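You operate a simulated robot arm through the tools that you are given. There is no shell and no other tool. Be economical: measure what you need, move in short steps, check, and stop when the job is done.

Carry out the task below with a simulated robot arm. There is one attempt and no reset: what you move stays moved.

TASK
Take the jar marked "rice" from the yard table top and leave it on top of the food tin there.

It is judged by the outcome, as a careful person would: the job done as asked, and still so three seconds after it is handed in. It fails if anything else is knocked over, pushed out of place, dropped, spilled or broken.

THE ROBOT
A 7-joint arm with a two-finger parallel gripper, fixed in place. Base frame: the origin is at the foot of the arm, x ahead of it, y to its left, z up; the work surface is at about z = 0. Lengths are in mm, angles in rad, forces in N, time in s.
With the tool pointing down near the work surface it reaches from about 220 to 580 mm from the base axis. Its first joint turns from -1.152 to 1.152 rad. Payload 2.5 kg.
Tool frame: the origin (TCP) lies between the finger pads and is the grasp point; the fingertips stand 23 mm ahead of it; z points along the fingers, y is the line along which they close. The gripper opens to 94 mm. The fingers are 38 mm wide and 10 mm thick; the gripper's body (54 by 96 mm) begins 39 mm behind the TCP.
Orientation is that of the tool frame in the base frame, as a unit quaternion [w, x, y, z]. With the fingers straight down and closing along the base's y, the tool's x points along the base's -x, its y along +y and its z along -z.

THE INTERFACE
- The arm moves only by the tool apply_moves. Its argument "moves" is a list of rows, each a list of 3 entries, a list of its own where there are three numbers: the shift along the base's x, y, z in mm, then the turn about the base's z in rad, then the finger opening in mm, from 0 to 94. In form: [[[dx, dy, dz], yaw, grip], ...]. A call has 1 to 10 rows; each row shifts and turns the commanded pose from where the row before left it. A row lasts 0.2 s, in which the tool goes at most 50 mm and 0.15 rad; a call with a longer step from one row to the next is refused whole, and so is a gripper value outside its range. A pose out of reach is approached as far as the arm can. The call stops where the force on the tool passes 40 N (or 10 N more than at its start, if that is more) or the arm is blocked; 0.2 s more then pass. The fingers move at their own pace (about 108 mm/s each) and stop on an object; they squeeze with about 45 N. The grip force told is the motor's: it shows also when the fingers shut on nothing. Time passes only in rows, and 0.2 s behind the last, so rows that do not move let the fingers close. It gives the time, the measured TCP pose, the force on the tool (base axes), the opening and the grip force at its end, in the units of the frame above (readings bear some noise), and new pictures: "pictures" is both (left out), scene, wrist or none.
- Cameras (640 x 400 px; columns grow to the right, rows downward): "scene" is fixed at [113.9, -414.8, 544.4]; the picture's right is [0.78, -0.63, 0.00], its down [-0.42, -0.52, -0.75] and it looks along [0.47, 0.58, -0.67] (base axes); focal length 214 px, centre (320, 200). "wrist" rides on the gripper at [-39, 0, -44] in the tool frame; the picture's right is [0.00, -1.00, 0.00], its down [0.97, 0.00, -0.24] and it looks along [0.24, 0.00, 0.97] (tool axes); focal length 218 px, centre (320, 200).
- locate(camera, pixels): there is no depth. For up to 12 entries [column, row, z] of the newest picture of that camera ("zoom" is the newest enlarged one), the place [x, y] in the base frame at which the ray of that pixel passes the height z, good to about 3 mm, but the place of the scene camera against the robot may be out by one fixed shift of up to 25 mm in any direction. No time passes.
- inspect(camera, box): a new picture of the part [left, top, right, bottom] of that camera's present view, enlarged. No time passes.
- hand_in(): hands the job in; it is judged then, once.

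Work in short steps. Measure before you move; look again where a grasp or a placing could have gone wrong, and mend it. You have 60 turns and 120 pictures in all, the two below and enlarged ones among them. Open the gripper and draw the arm clear of the work before you hand the job in, unless the task says otherwise; then end with one line.

The tools are called after ">>>" by a JSON object that holds its "api" and its "payload". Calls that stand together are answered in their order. apply_moves: Moves the arm, as the interface text tells. Its arguments: {"type":"object","properties":{"moves":{"type":"array"},"pictures":{"type":"string","enum":["both","scene","wrist","none"]}},"required":["moves"]} The other tools are called the same way: locate (camera, pixels) gives the place at which the rays of pixels pass given heights; inspect (camera, box) takes an enlarged picture of a part of a camera's view; hand_in () hands the job in.

At the start:

```text
t: 0.0
tcp_pos: [314.8, -130.8, 345.2]
tcp_rot: [0.0, 0.001, 1.0, 0.0]
ft_force: [-0.6, 0.4, 0.3]
width: 93.8
gripper_force: 0.2
```

scene: 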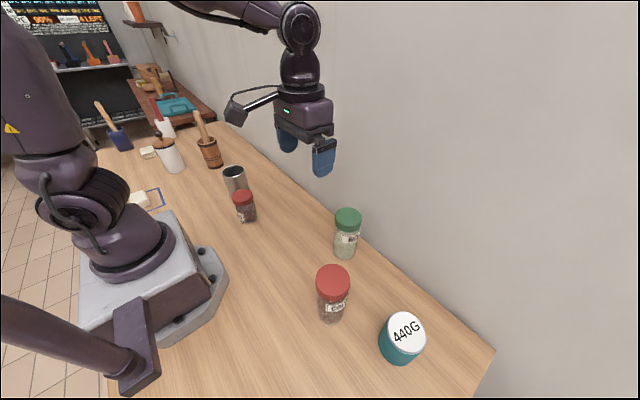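
wrist: 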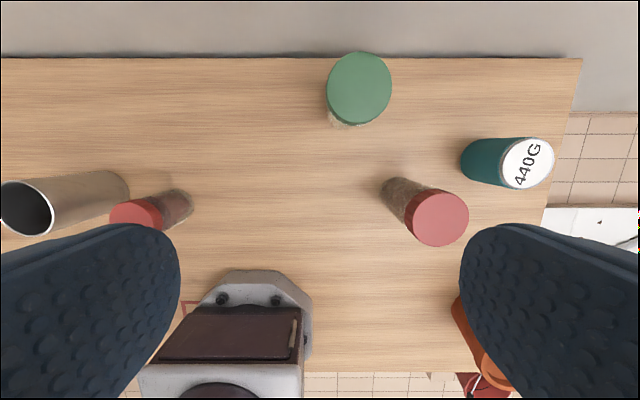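

I see three jars (green lid at 347,235; red lids at 333,293 and 244,205) and a white-lidded tin "440G" (402,338). I enlarge the labels to read them.

>>> {"api": "inspect", "payload": {"camera": "scene", "box": [290, 190, 450, 380]}}

>>> {"api": "inspect", "payload": {"camera": "scene", "box": [210, 150, 280, 240]}}

>>> {"api": "inspect", "payload": {"camera": "wrist", "box": [310, 40, 570, 260]}}

```text
2.11 times, centred on (370, 285) of scene
```

zoom: 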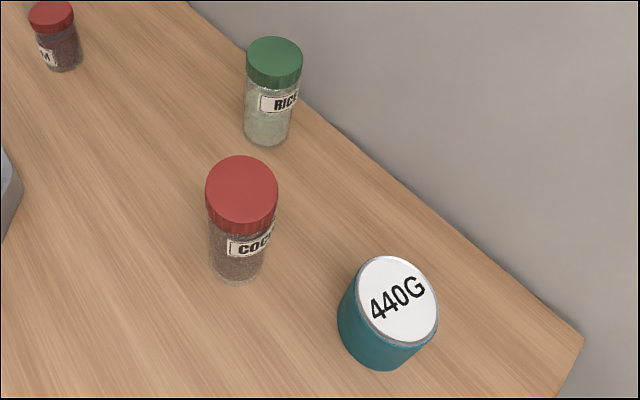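

```text
4.44 times, centred on (245, 195) of scene
```

zoom: 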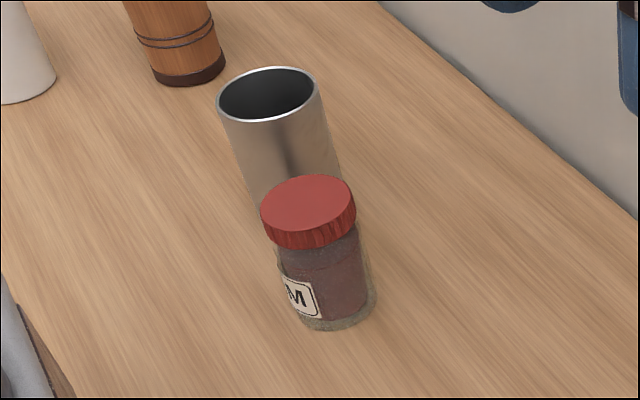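

```text
1.82 times, centred on (440, 150) of wrist
```

zoom: 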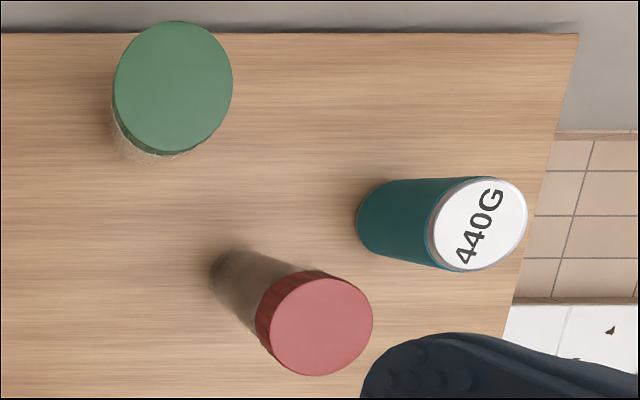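

The rice jar has the green lid. I locate the lid, its edges, the jar foot and the tin at several heights from both cameras.

>>> {"api": "locate", "payload": {"camera": "wrist", "pixels": [[359, 88, 90], [359, 88, 110], [359, 88, 130], [327, 88, 110], [391, 88, 110], [526, 163, 60], [526, 163, 80], [526, 163, 100], [462, 163, 0], [437, 218, 110], [437, 218, 130], [384, 190, 0]]}}

>>> {"api": "locate", "payload": {"camera": "scene", "pixels": [[348, 217, 90], [348, 217, 110], [348, 217, 130], [344, 254, 0], [406, 329, 60], [406, 329, 80], [406, 329, 100], [395, 362, 0], [333, 277, 110], [333, 277, 130], [330, 319, 0]]}}

```text
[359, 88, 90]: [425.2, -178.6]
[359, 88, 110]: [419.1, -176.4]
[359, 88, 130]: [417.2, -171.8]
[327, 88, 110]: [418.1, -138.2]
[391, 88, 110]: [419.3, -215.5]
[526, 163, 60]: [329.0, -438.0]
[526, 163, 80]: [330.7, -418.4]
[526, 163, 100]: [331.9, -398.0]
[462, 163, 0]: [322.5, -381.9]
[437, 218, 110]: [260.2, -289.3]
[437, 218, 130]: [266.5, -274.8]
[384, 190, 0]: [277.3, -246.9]
```

```text
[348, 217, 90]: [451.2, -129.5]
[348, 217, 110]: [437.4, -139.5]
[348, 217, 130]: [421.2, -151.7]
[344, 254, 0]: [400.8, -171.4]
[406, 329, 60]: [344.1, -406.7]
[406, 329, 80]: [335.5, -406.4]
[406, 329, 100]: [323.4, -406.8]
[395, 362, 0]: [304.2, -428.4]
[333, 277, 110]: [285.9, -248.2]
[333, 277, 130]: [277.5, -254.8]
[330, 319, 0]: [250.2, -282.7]
```

The cameras' fix puts the rice jar near (420, -172) and the tin near (330, -405). I move above the jar, staying high, for a second view to fix heights, and check the wall edge.

>>> {"api": "locate", "payload": {"camera": "wrist", "pixels": [[359, 57, 0], [500, 58, 0], [345, 125, 0]]}}

>>> {"api": "apply_moves", "payload": {"moves": [[[20, -40, 0], 0, 94], [[20, 0, 0], 0, 94], [[20, 0, 0], 0, 94], [[0, 0, 0], 0, 94]]}}

```text
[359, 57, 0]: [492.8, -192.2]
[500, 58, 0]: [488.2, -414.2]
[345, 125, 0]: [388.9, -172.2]
```

```text
t: 1.0
tcp_pos: [376.3, -171.5, 344.1]
tcp_rot: [0.0, 0.0, 1.0, 0.0]
ft_force: [0.7, 0.3, 0.8]
width: 94.0
gripper_force: 0.0
```

scene: 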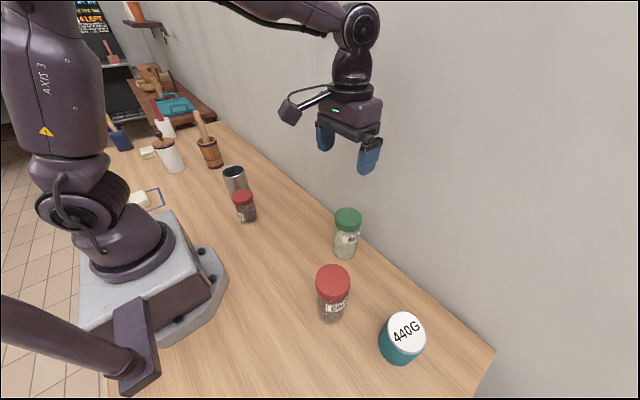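
wrist: 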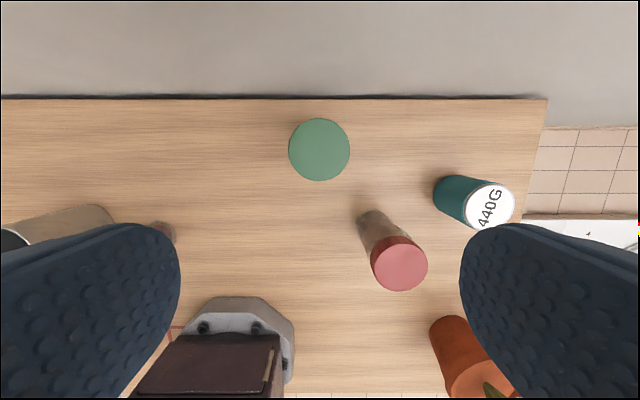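

Rice lid is straight below the camera (319,149), so at about (412,-171), top near z≈140. Next I view the tin from overhead to fix its place and height before lifting anything.

>>> {"api": "apply_moves", "payload": {"moves": [[[-15, -40, 0], 0, 94], [[-15, -40, 0], 0, 94], [[-15, -40, 0], 0, 94], [[-15, -40, 0], 0, 94], [[-15, -40, 0], 0, 94], [[0, -40, 0], 0, 94], [[0, 0, 0], 0, 94]], "pictures": "wrist"}}

```text
t: 2.6
tcp_pos: [299.3, -414.1, 343.9]
tcp_rot: [0.0, 0.0, 1.0, 0.0]
ft_force: [-0.3, -0.4, 0.6]
width: 94.0
gripper_force: 0.0
```

wrist: 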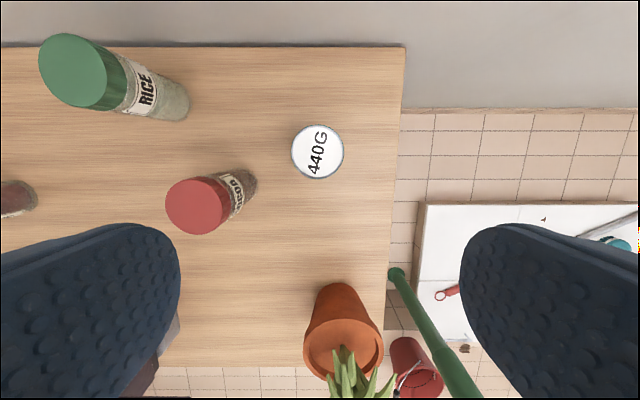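

The tin is now right under the camera at (318,151). I cross-check its place and both heights with rays.

>>> {"api": "locate", "payload": {"camera": "wrist", "pixels": [[318, 151, 80], [318, 151, 90], [75, 71, 130], [75, 71, 140], [75, 71, 150], [292, 151, 88], [344, 151, 88], [175, 105, 0], [195, 206, 130], [188, 92, 0], [186, 118, 0]]}}

>>> {"api": "locate", "payload": {"camera": "scene", "pixels": [[406, 329, 80], [406, 329, 90], [406, 329, 100], [348, 217, 130], [348, 217, 140], [348, 217, 150]]}}

```text
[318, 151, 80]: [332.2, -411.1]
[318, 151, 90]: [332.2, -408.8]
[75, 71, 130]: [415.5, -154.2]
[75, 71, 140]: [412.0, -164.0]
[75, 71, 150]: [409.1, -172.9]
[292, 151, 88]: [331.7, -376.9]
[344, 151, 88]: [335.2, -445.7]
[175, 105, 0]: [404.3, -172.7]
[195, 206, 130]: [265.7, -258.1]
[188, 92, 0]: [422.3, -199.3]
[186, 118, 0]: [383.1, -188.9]
```

```text
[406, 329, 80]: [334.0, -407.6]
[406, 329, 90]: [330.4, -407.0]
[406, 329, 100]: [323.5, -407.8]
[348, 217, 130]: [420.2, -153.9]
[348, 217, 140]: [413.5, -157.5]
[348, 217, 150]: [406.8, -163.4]
```

Tin: (332,-411), top ≈ 88; jar axis: (411,-171), top ≈ 145. I go back above the jar and descend partway.

>>> {"api": "apply_moves", "payload": {"moves": [[[20, 40, 0], 0, 94], [[20, 40, 0], 0, 94], [[20, 40, 0], 0, 94], [[20, 40, 0], 0, 94], [[20, 40, 0], 0, 94], [[12, 43, 0], 0, 94], [[0, 0, -40], 0, 94], [[0, 0, -40], 0, 94], [[0, 0, -40], 0, 94], [[0, 0, 0], 0, 94]]}}

```text
t: 4.8
tcp_pos: [411.8, -166.6, 225.6]
tcp_rot: [0.0, 0.0, 1.0, 0.0]
ft_force: [-0.3, 0.5, -0.8]
width: 94.1
gripper_force: 0.0
```

scene: 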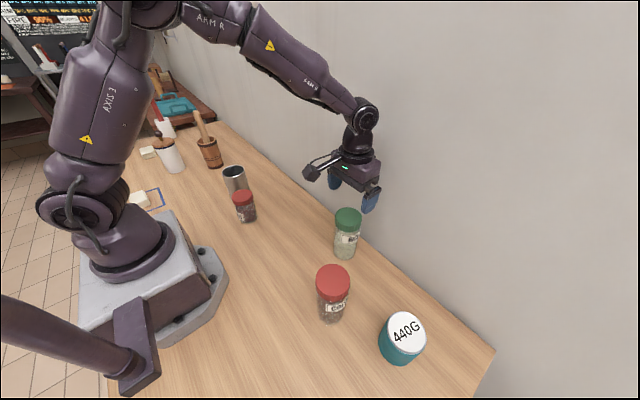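
wrist: 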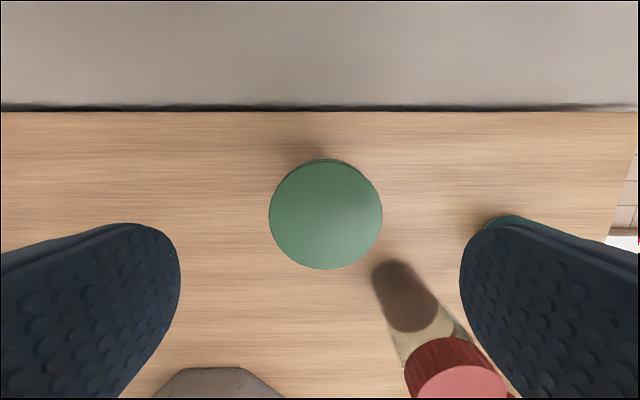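

Lid centre at (325,214) → (411,-170). I shift 3.5 mm in -y and lower to about z=126.

>>> {"api": "apply_moves", "payload": {"moves": [[[-0.5, -3.5, -20], 0, 94], [[0, 0, -25], 0, 94], [[0, 0, -25], 0, 94], [[0, 0, -15], 0, 94], [[0, 0, -14], 0, 94], [[0, 0, 0], 0, 94]]}}

```text
t: 6.2
tcp_pos: [410.4, -169.8, 124.0]
tcp_rot: [0.0, 0.0, 1.0, 0.0]
ft_force: [0.3, -0.9, 0.2]
width: 93.9
gripper_force: 0.1
```

scene: 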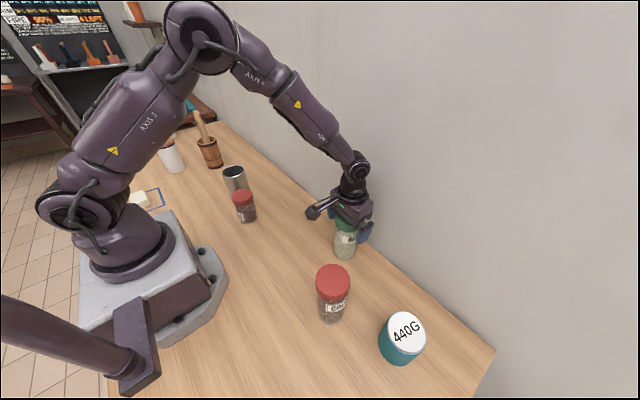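
wrist: 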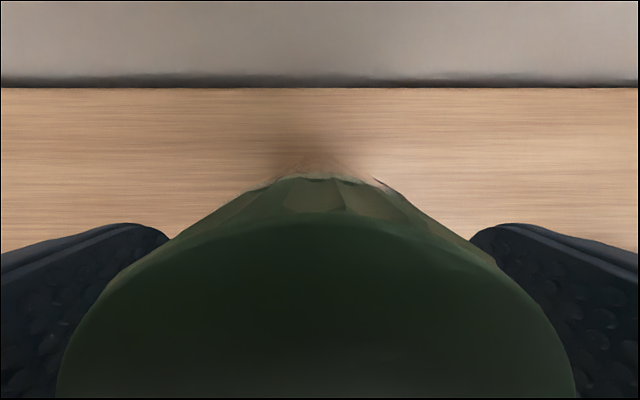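

The lid is centred between the fingers (columns ~60–575). I close gently in place.

>>> {"api": "apply_moves", "payload": {"moves": [[[0, 0, 0], 0, 60], [[0, 0, 0], 0, 50], [[0, 0, 0], 0, 50]]}}

```text
t: 7.0
tcp_pos: [411.3, -171.4, 124.8]
tcp_rot: [0.0, 0.0, 1.0, 0.0]
ft_force: [0.9, 1.3, 1.1]
width: 69.5
gripper_force: 44.5
```

scene: 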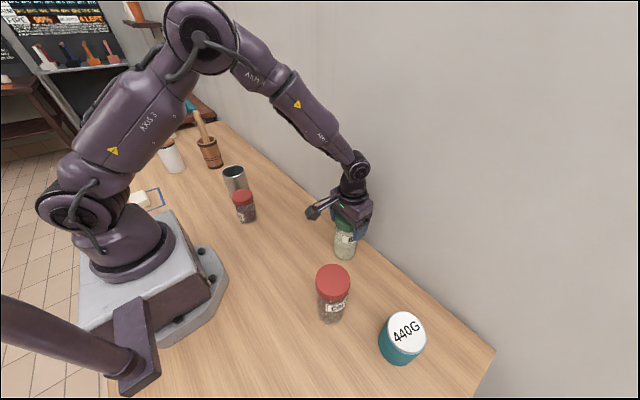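
wrist: 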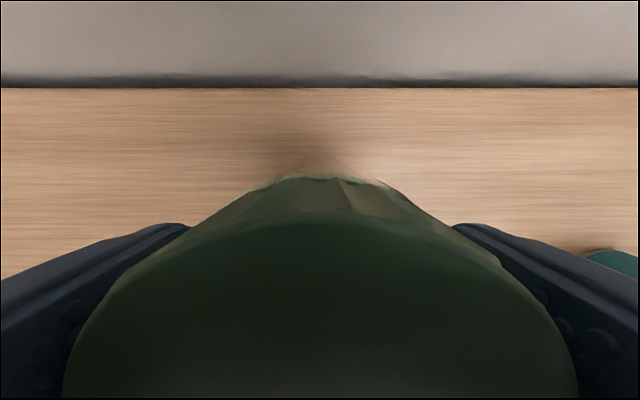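

Held at 69.5 mm with 44 N. I lift straight up, well above the tin's height.

>>> {"api": "apply_moves", "payload": {"moves": [[[0, 0, 10], 0, 50], [[0, 0, 20], 0, 50], [[0, 0, 30], 0, 50], [[0, 0, 40], 0, 50], [[0, 0, 40], 0, 50], [[0, 0, 20], 0, 50], [[0, 0, 0], 0, 50]]}}

```text
t: 8.6
tcp_pos: [411.5, -171.1, 286.7]
tcp_rot: [0.0, 0.0, 1.0, 0.0]
ft_force: [0.5, 0.6, -2.8]
width: 69.4
gripper_force: 45.0
```

scene: 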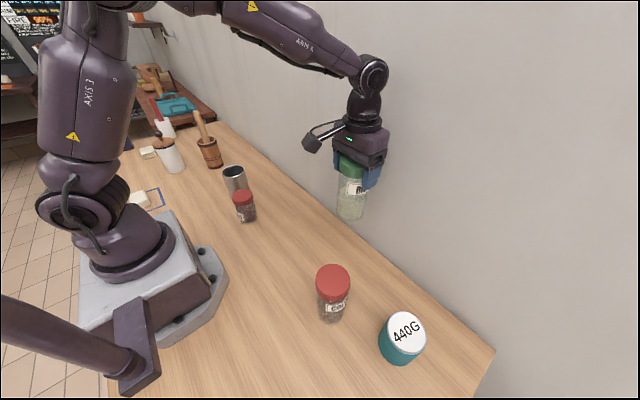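
wrist: 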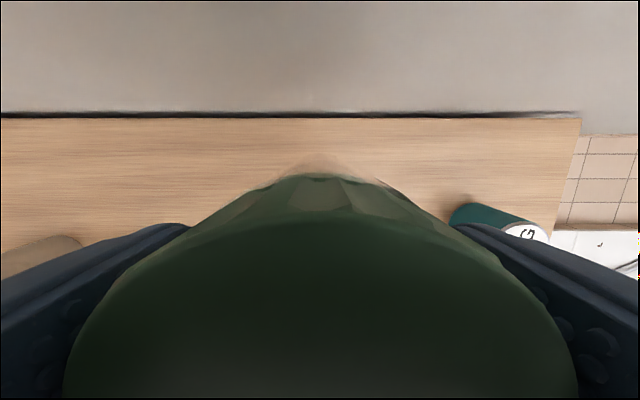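

Lift is good; I carry it over to the tin with the jar's foot at about z=160.

>>> {"api": "apply_moves", "payload": {"moves": [[[-5, -20, 0], 0, 50], [[-10, -30, 0], 0, 50], [[-10, -30, 0], 0, 50], [[-10, -30, 0], 0, 50], [[-10, -30, 0], 0, 50], [[-10, -30, 0], 0, 50], [[-10, -30, 0], 0, 50], [[-10, -25, 0], 0, 50], [[-4.5, -15, 0], 0, 50], [[0, 0, 0], 0, 50]]}}

```text
t: 10.8
tcp_pos: [332.3, -411.6, 285.7]
tcp_rot: [-0.001, 0.0, 1.0, 0.0]
ft_force: [0.3, -0.1, -3.6]
width: 69.4
gripper_force: 44.4
```

scene: 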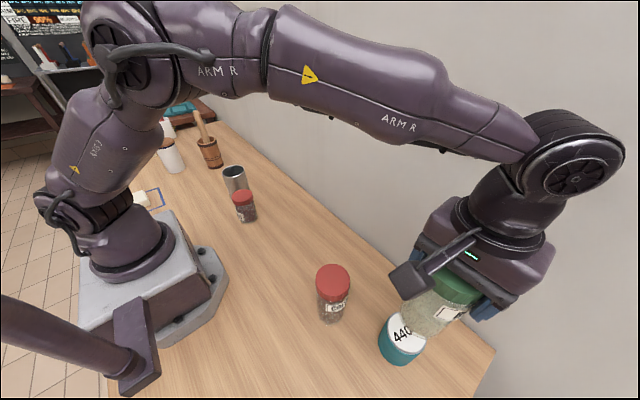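
wrist: 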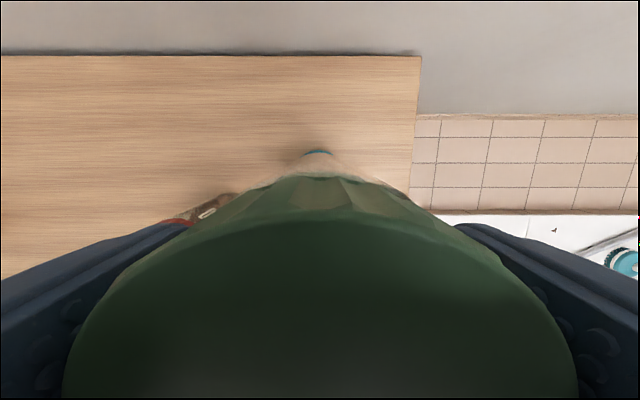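

Tin rim peeks out centred at (318,152), matching the jar. I lower to about 10 mm above expected contact (TCP ≈ 213) and look closely.

>>> {"api": "apply_moves", "payload": {"moves": [[[0, 0, -20], 0, 50], [[0, 0, -20], 0, 50], [[0, 0, -15], 0, 50], [[0, 0, -5], 0, 50], [[0, 0, 0], 0, 50]], "pictures": "wrist"}}

>>> {"api": "inspect", "payload": {"camera": "scene", "box": [360, 250, 520, 380]}}

```text
t: 12.0
tcp_pos: [331.1, -411.1, 225.8]
tcp_rot: [0.0, 0.0, 1.0, 0.0]
ft_force: [-0.4, 0.6, -3.5]
width: 69.7
gripper_force: 45.1
```

wrist: 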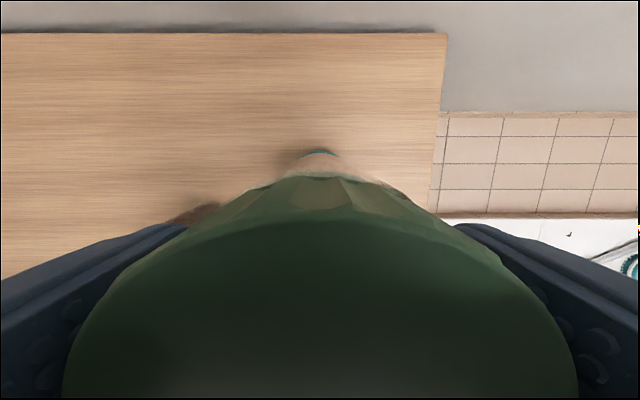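

```text
3.08 times, centred on (440, 315) of scene
```

zoom: 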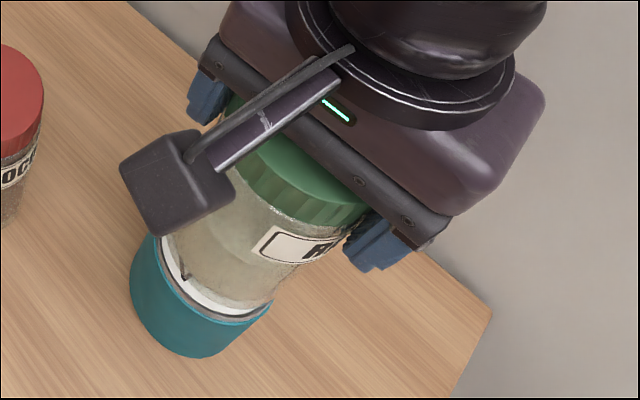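

The jar hangs centred just over the tin. I lower in small 2 mm steps watching force.

>>> {"api": "apply_moves", "payload": {"moves": [[[0, 0, -2], 0, 50], [[0, 0, -2], 0, 50], [[0, 0, -2], 0, 50], [[0, 0, -2], 0, 50], [[0, 0, 0], 0, 50]], "pictures": "none"}}

>>> {"api": "inspect", "payload": {"camera": "scene", "box": [360, 250, 520, 380]}}

```text
t: 13.2
tcp_pos: [331.6, -410.9, 218.4]
tcp_rot: [-0.001, 0.001, 1.0, 0.0]
ft_force: [-1.4, 0.8, 0.8]
width: 69.3
gripper_force: 44.6
```

```text
3.08 times, centred on (440, 315) of scene
```

zoom: 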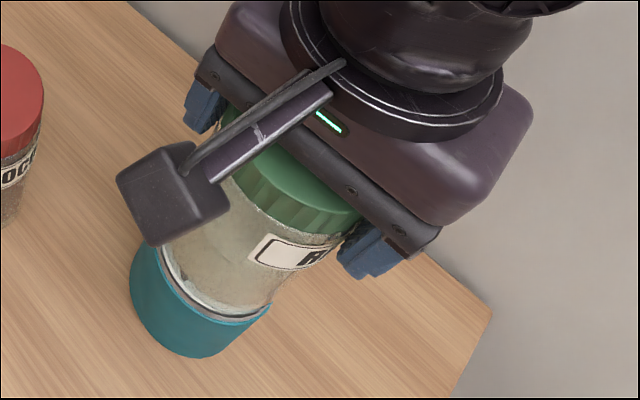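

Force went from -3.5 to +0.8 N in z: contact beginning. One more millimetre to confirm.

>>> {"api": "apply_moves", "payload": {"moves": [[[0, 0, -0.7], 0, 50], [[0, 0, 0], 0, 50]], "pictures": "wrist"}}

```text
t: 13.8
tcp_pos: [332.9, -410.6, 218.3]
tcp_rot: [-0.001, 0.001, 1.0, 0.001]
ft_force: [-4.4, 3.4, 12.4]
width: 69.2
gripper_force: 45.5
```

wrist: 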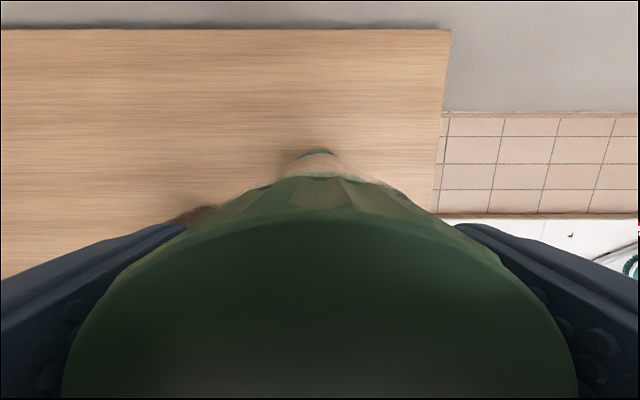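

Firmly seated (12 N). I relieve the push slightly and open gradually.

>>> {"api": "apply_moves", "payload": {"moves": [[[0, 0, 0.5], 0, 50], [[0, 0, 0], 0, 70], [[0, 0, 0], 0, 74], [[0, 0, 0], 0, 80], [[0, 0, 0], 0, 88], [[0, 0, 0], 0, 94], [[0, 0, 0], 0, 94]]}}

>>> {"api": "inspect", "payload": {"camera": "scene", "box": [360, 250, 520, 380]}}

```text
t: 15.4
tcp_pos: [332.4, -410.8, 218.6]
tcp_rot: [0.0, 0.001, 1.0, 0.0]
ft_force: [0.7, -0.9, -0.2]
width: 94.2
gripper_force: 0.0
```

scene: 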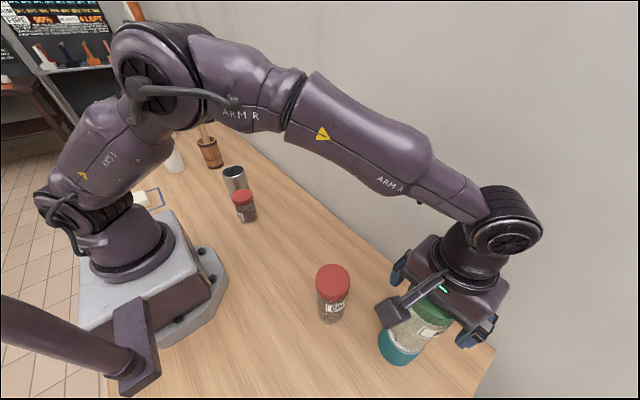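
wrist: 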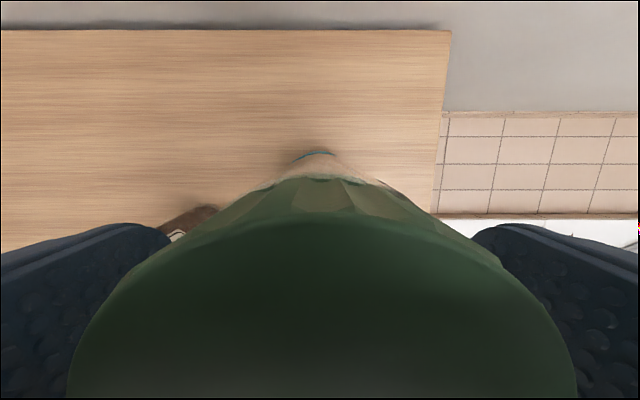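

```text
3.08 times, centred on (440, 315) of scene
```

zoom: 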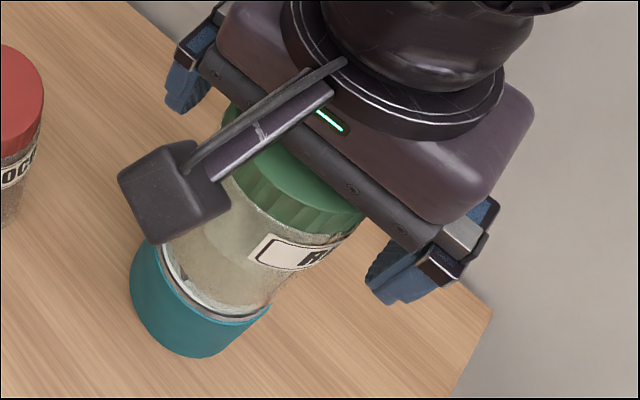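

The jar stands on its own on the tin with clearance on both sides. I raise the gripper straight up, then draw back.

>>> {"api": "apply_moves", "payload": {"moves": [[[0, 0, 10], 0, 94], [[0, 0, 20], 0, 94], [[0, 0, 30], 0, 94], [[0, 0, 30], 0, 94], [[0, 0, 30], 0, 94], [[-10, 40, 10], 0, 94], [[-10, 40, 0], 0, 94], [[-10, 40, 0], 0, 94], [[0, 40, 0], 0, 94], [[0, 0, 0], 0, 94]]}}

>>> {"api": "inspect", "payload": {"camera": "scene", "box": [290, 190, 500, 380]}}

```text
t: 17.6
tcp_pos: [302.7, -249.6, 349.1]
tcp_rot: [0.0, 0.0, 1.0, 0.0]
ft_force: [-0.5, 0.8, -0.2]
width: 94.0
gripper_force: 0.1
```

scene: 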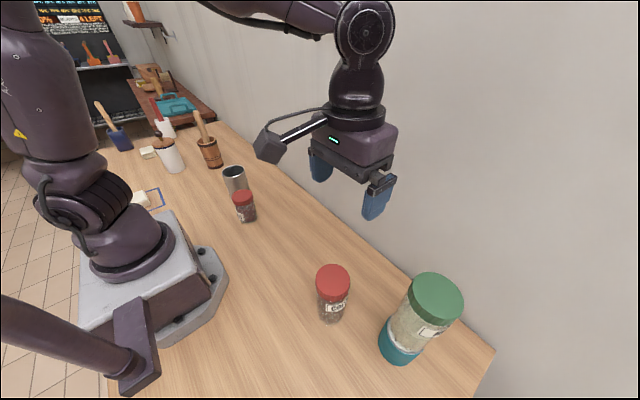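
wrist: 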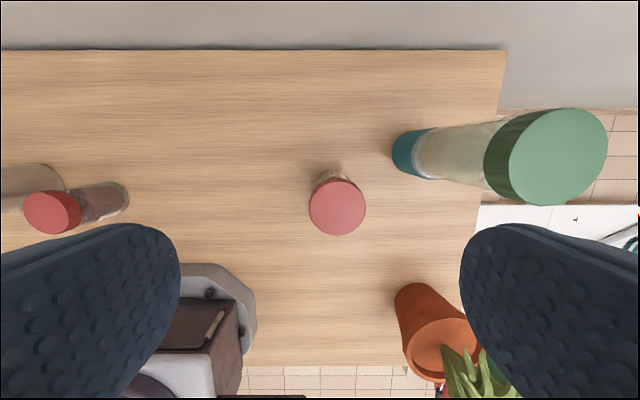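

```text
2.11 times, centred on (395, 285) of scene
```

zoom: 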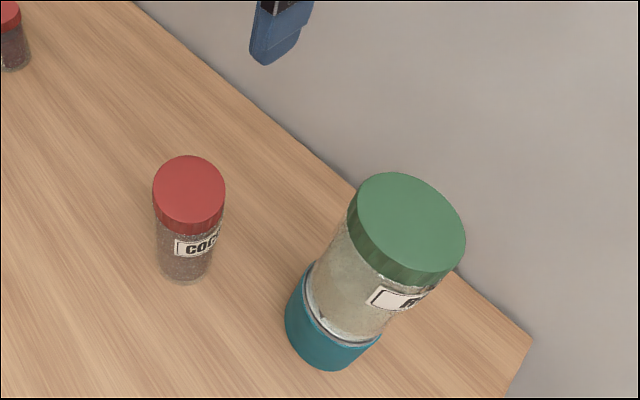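

The jar stands upright and centred on the tin, nothing else has moved, and the arm is clear. I hand in.

>>> {"api": "hand_in", "payload": {}}

```text
The job is handed in.
```

The "rice" jar is standing upright and centred on top of the food tin; nothing else was moved, and the gripper is open and clear of the work.
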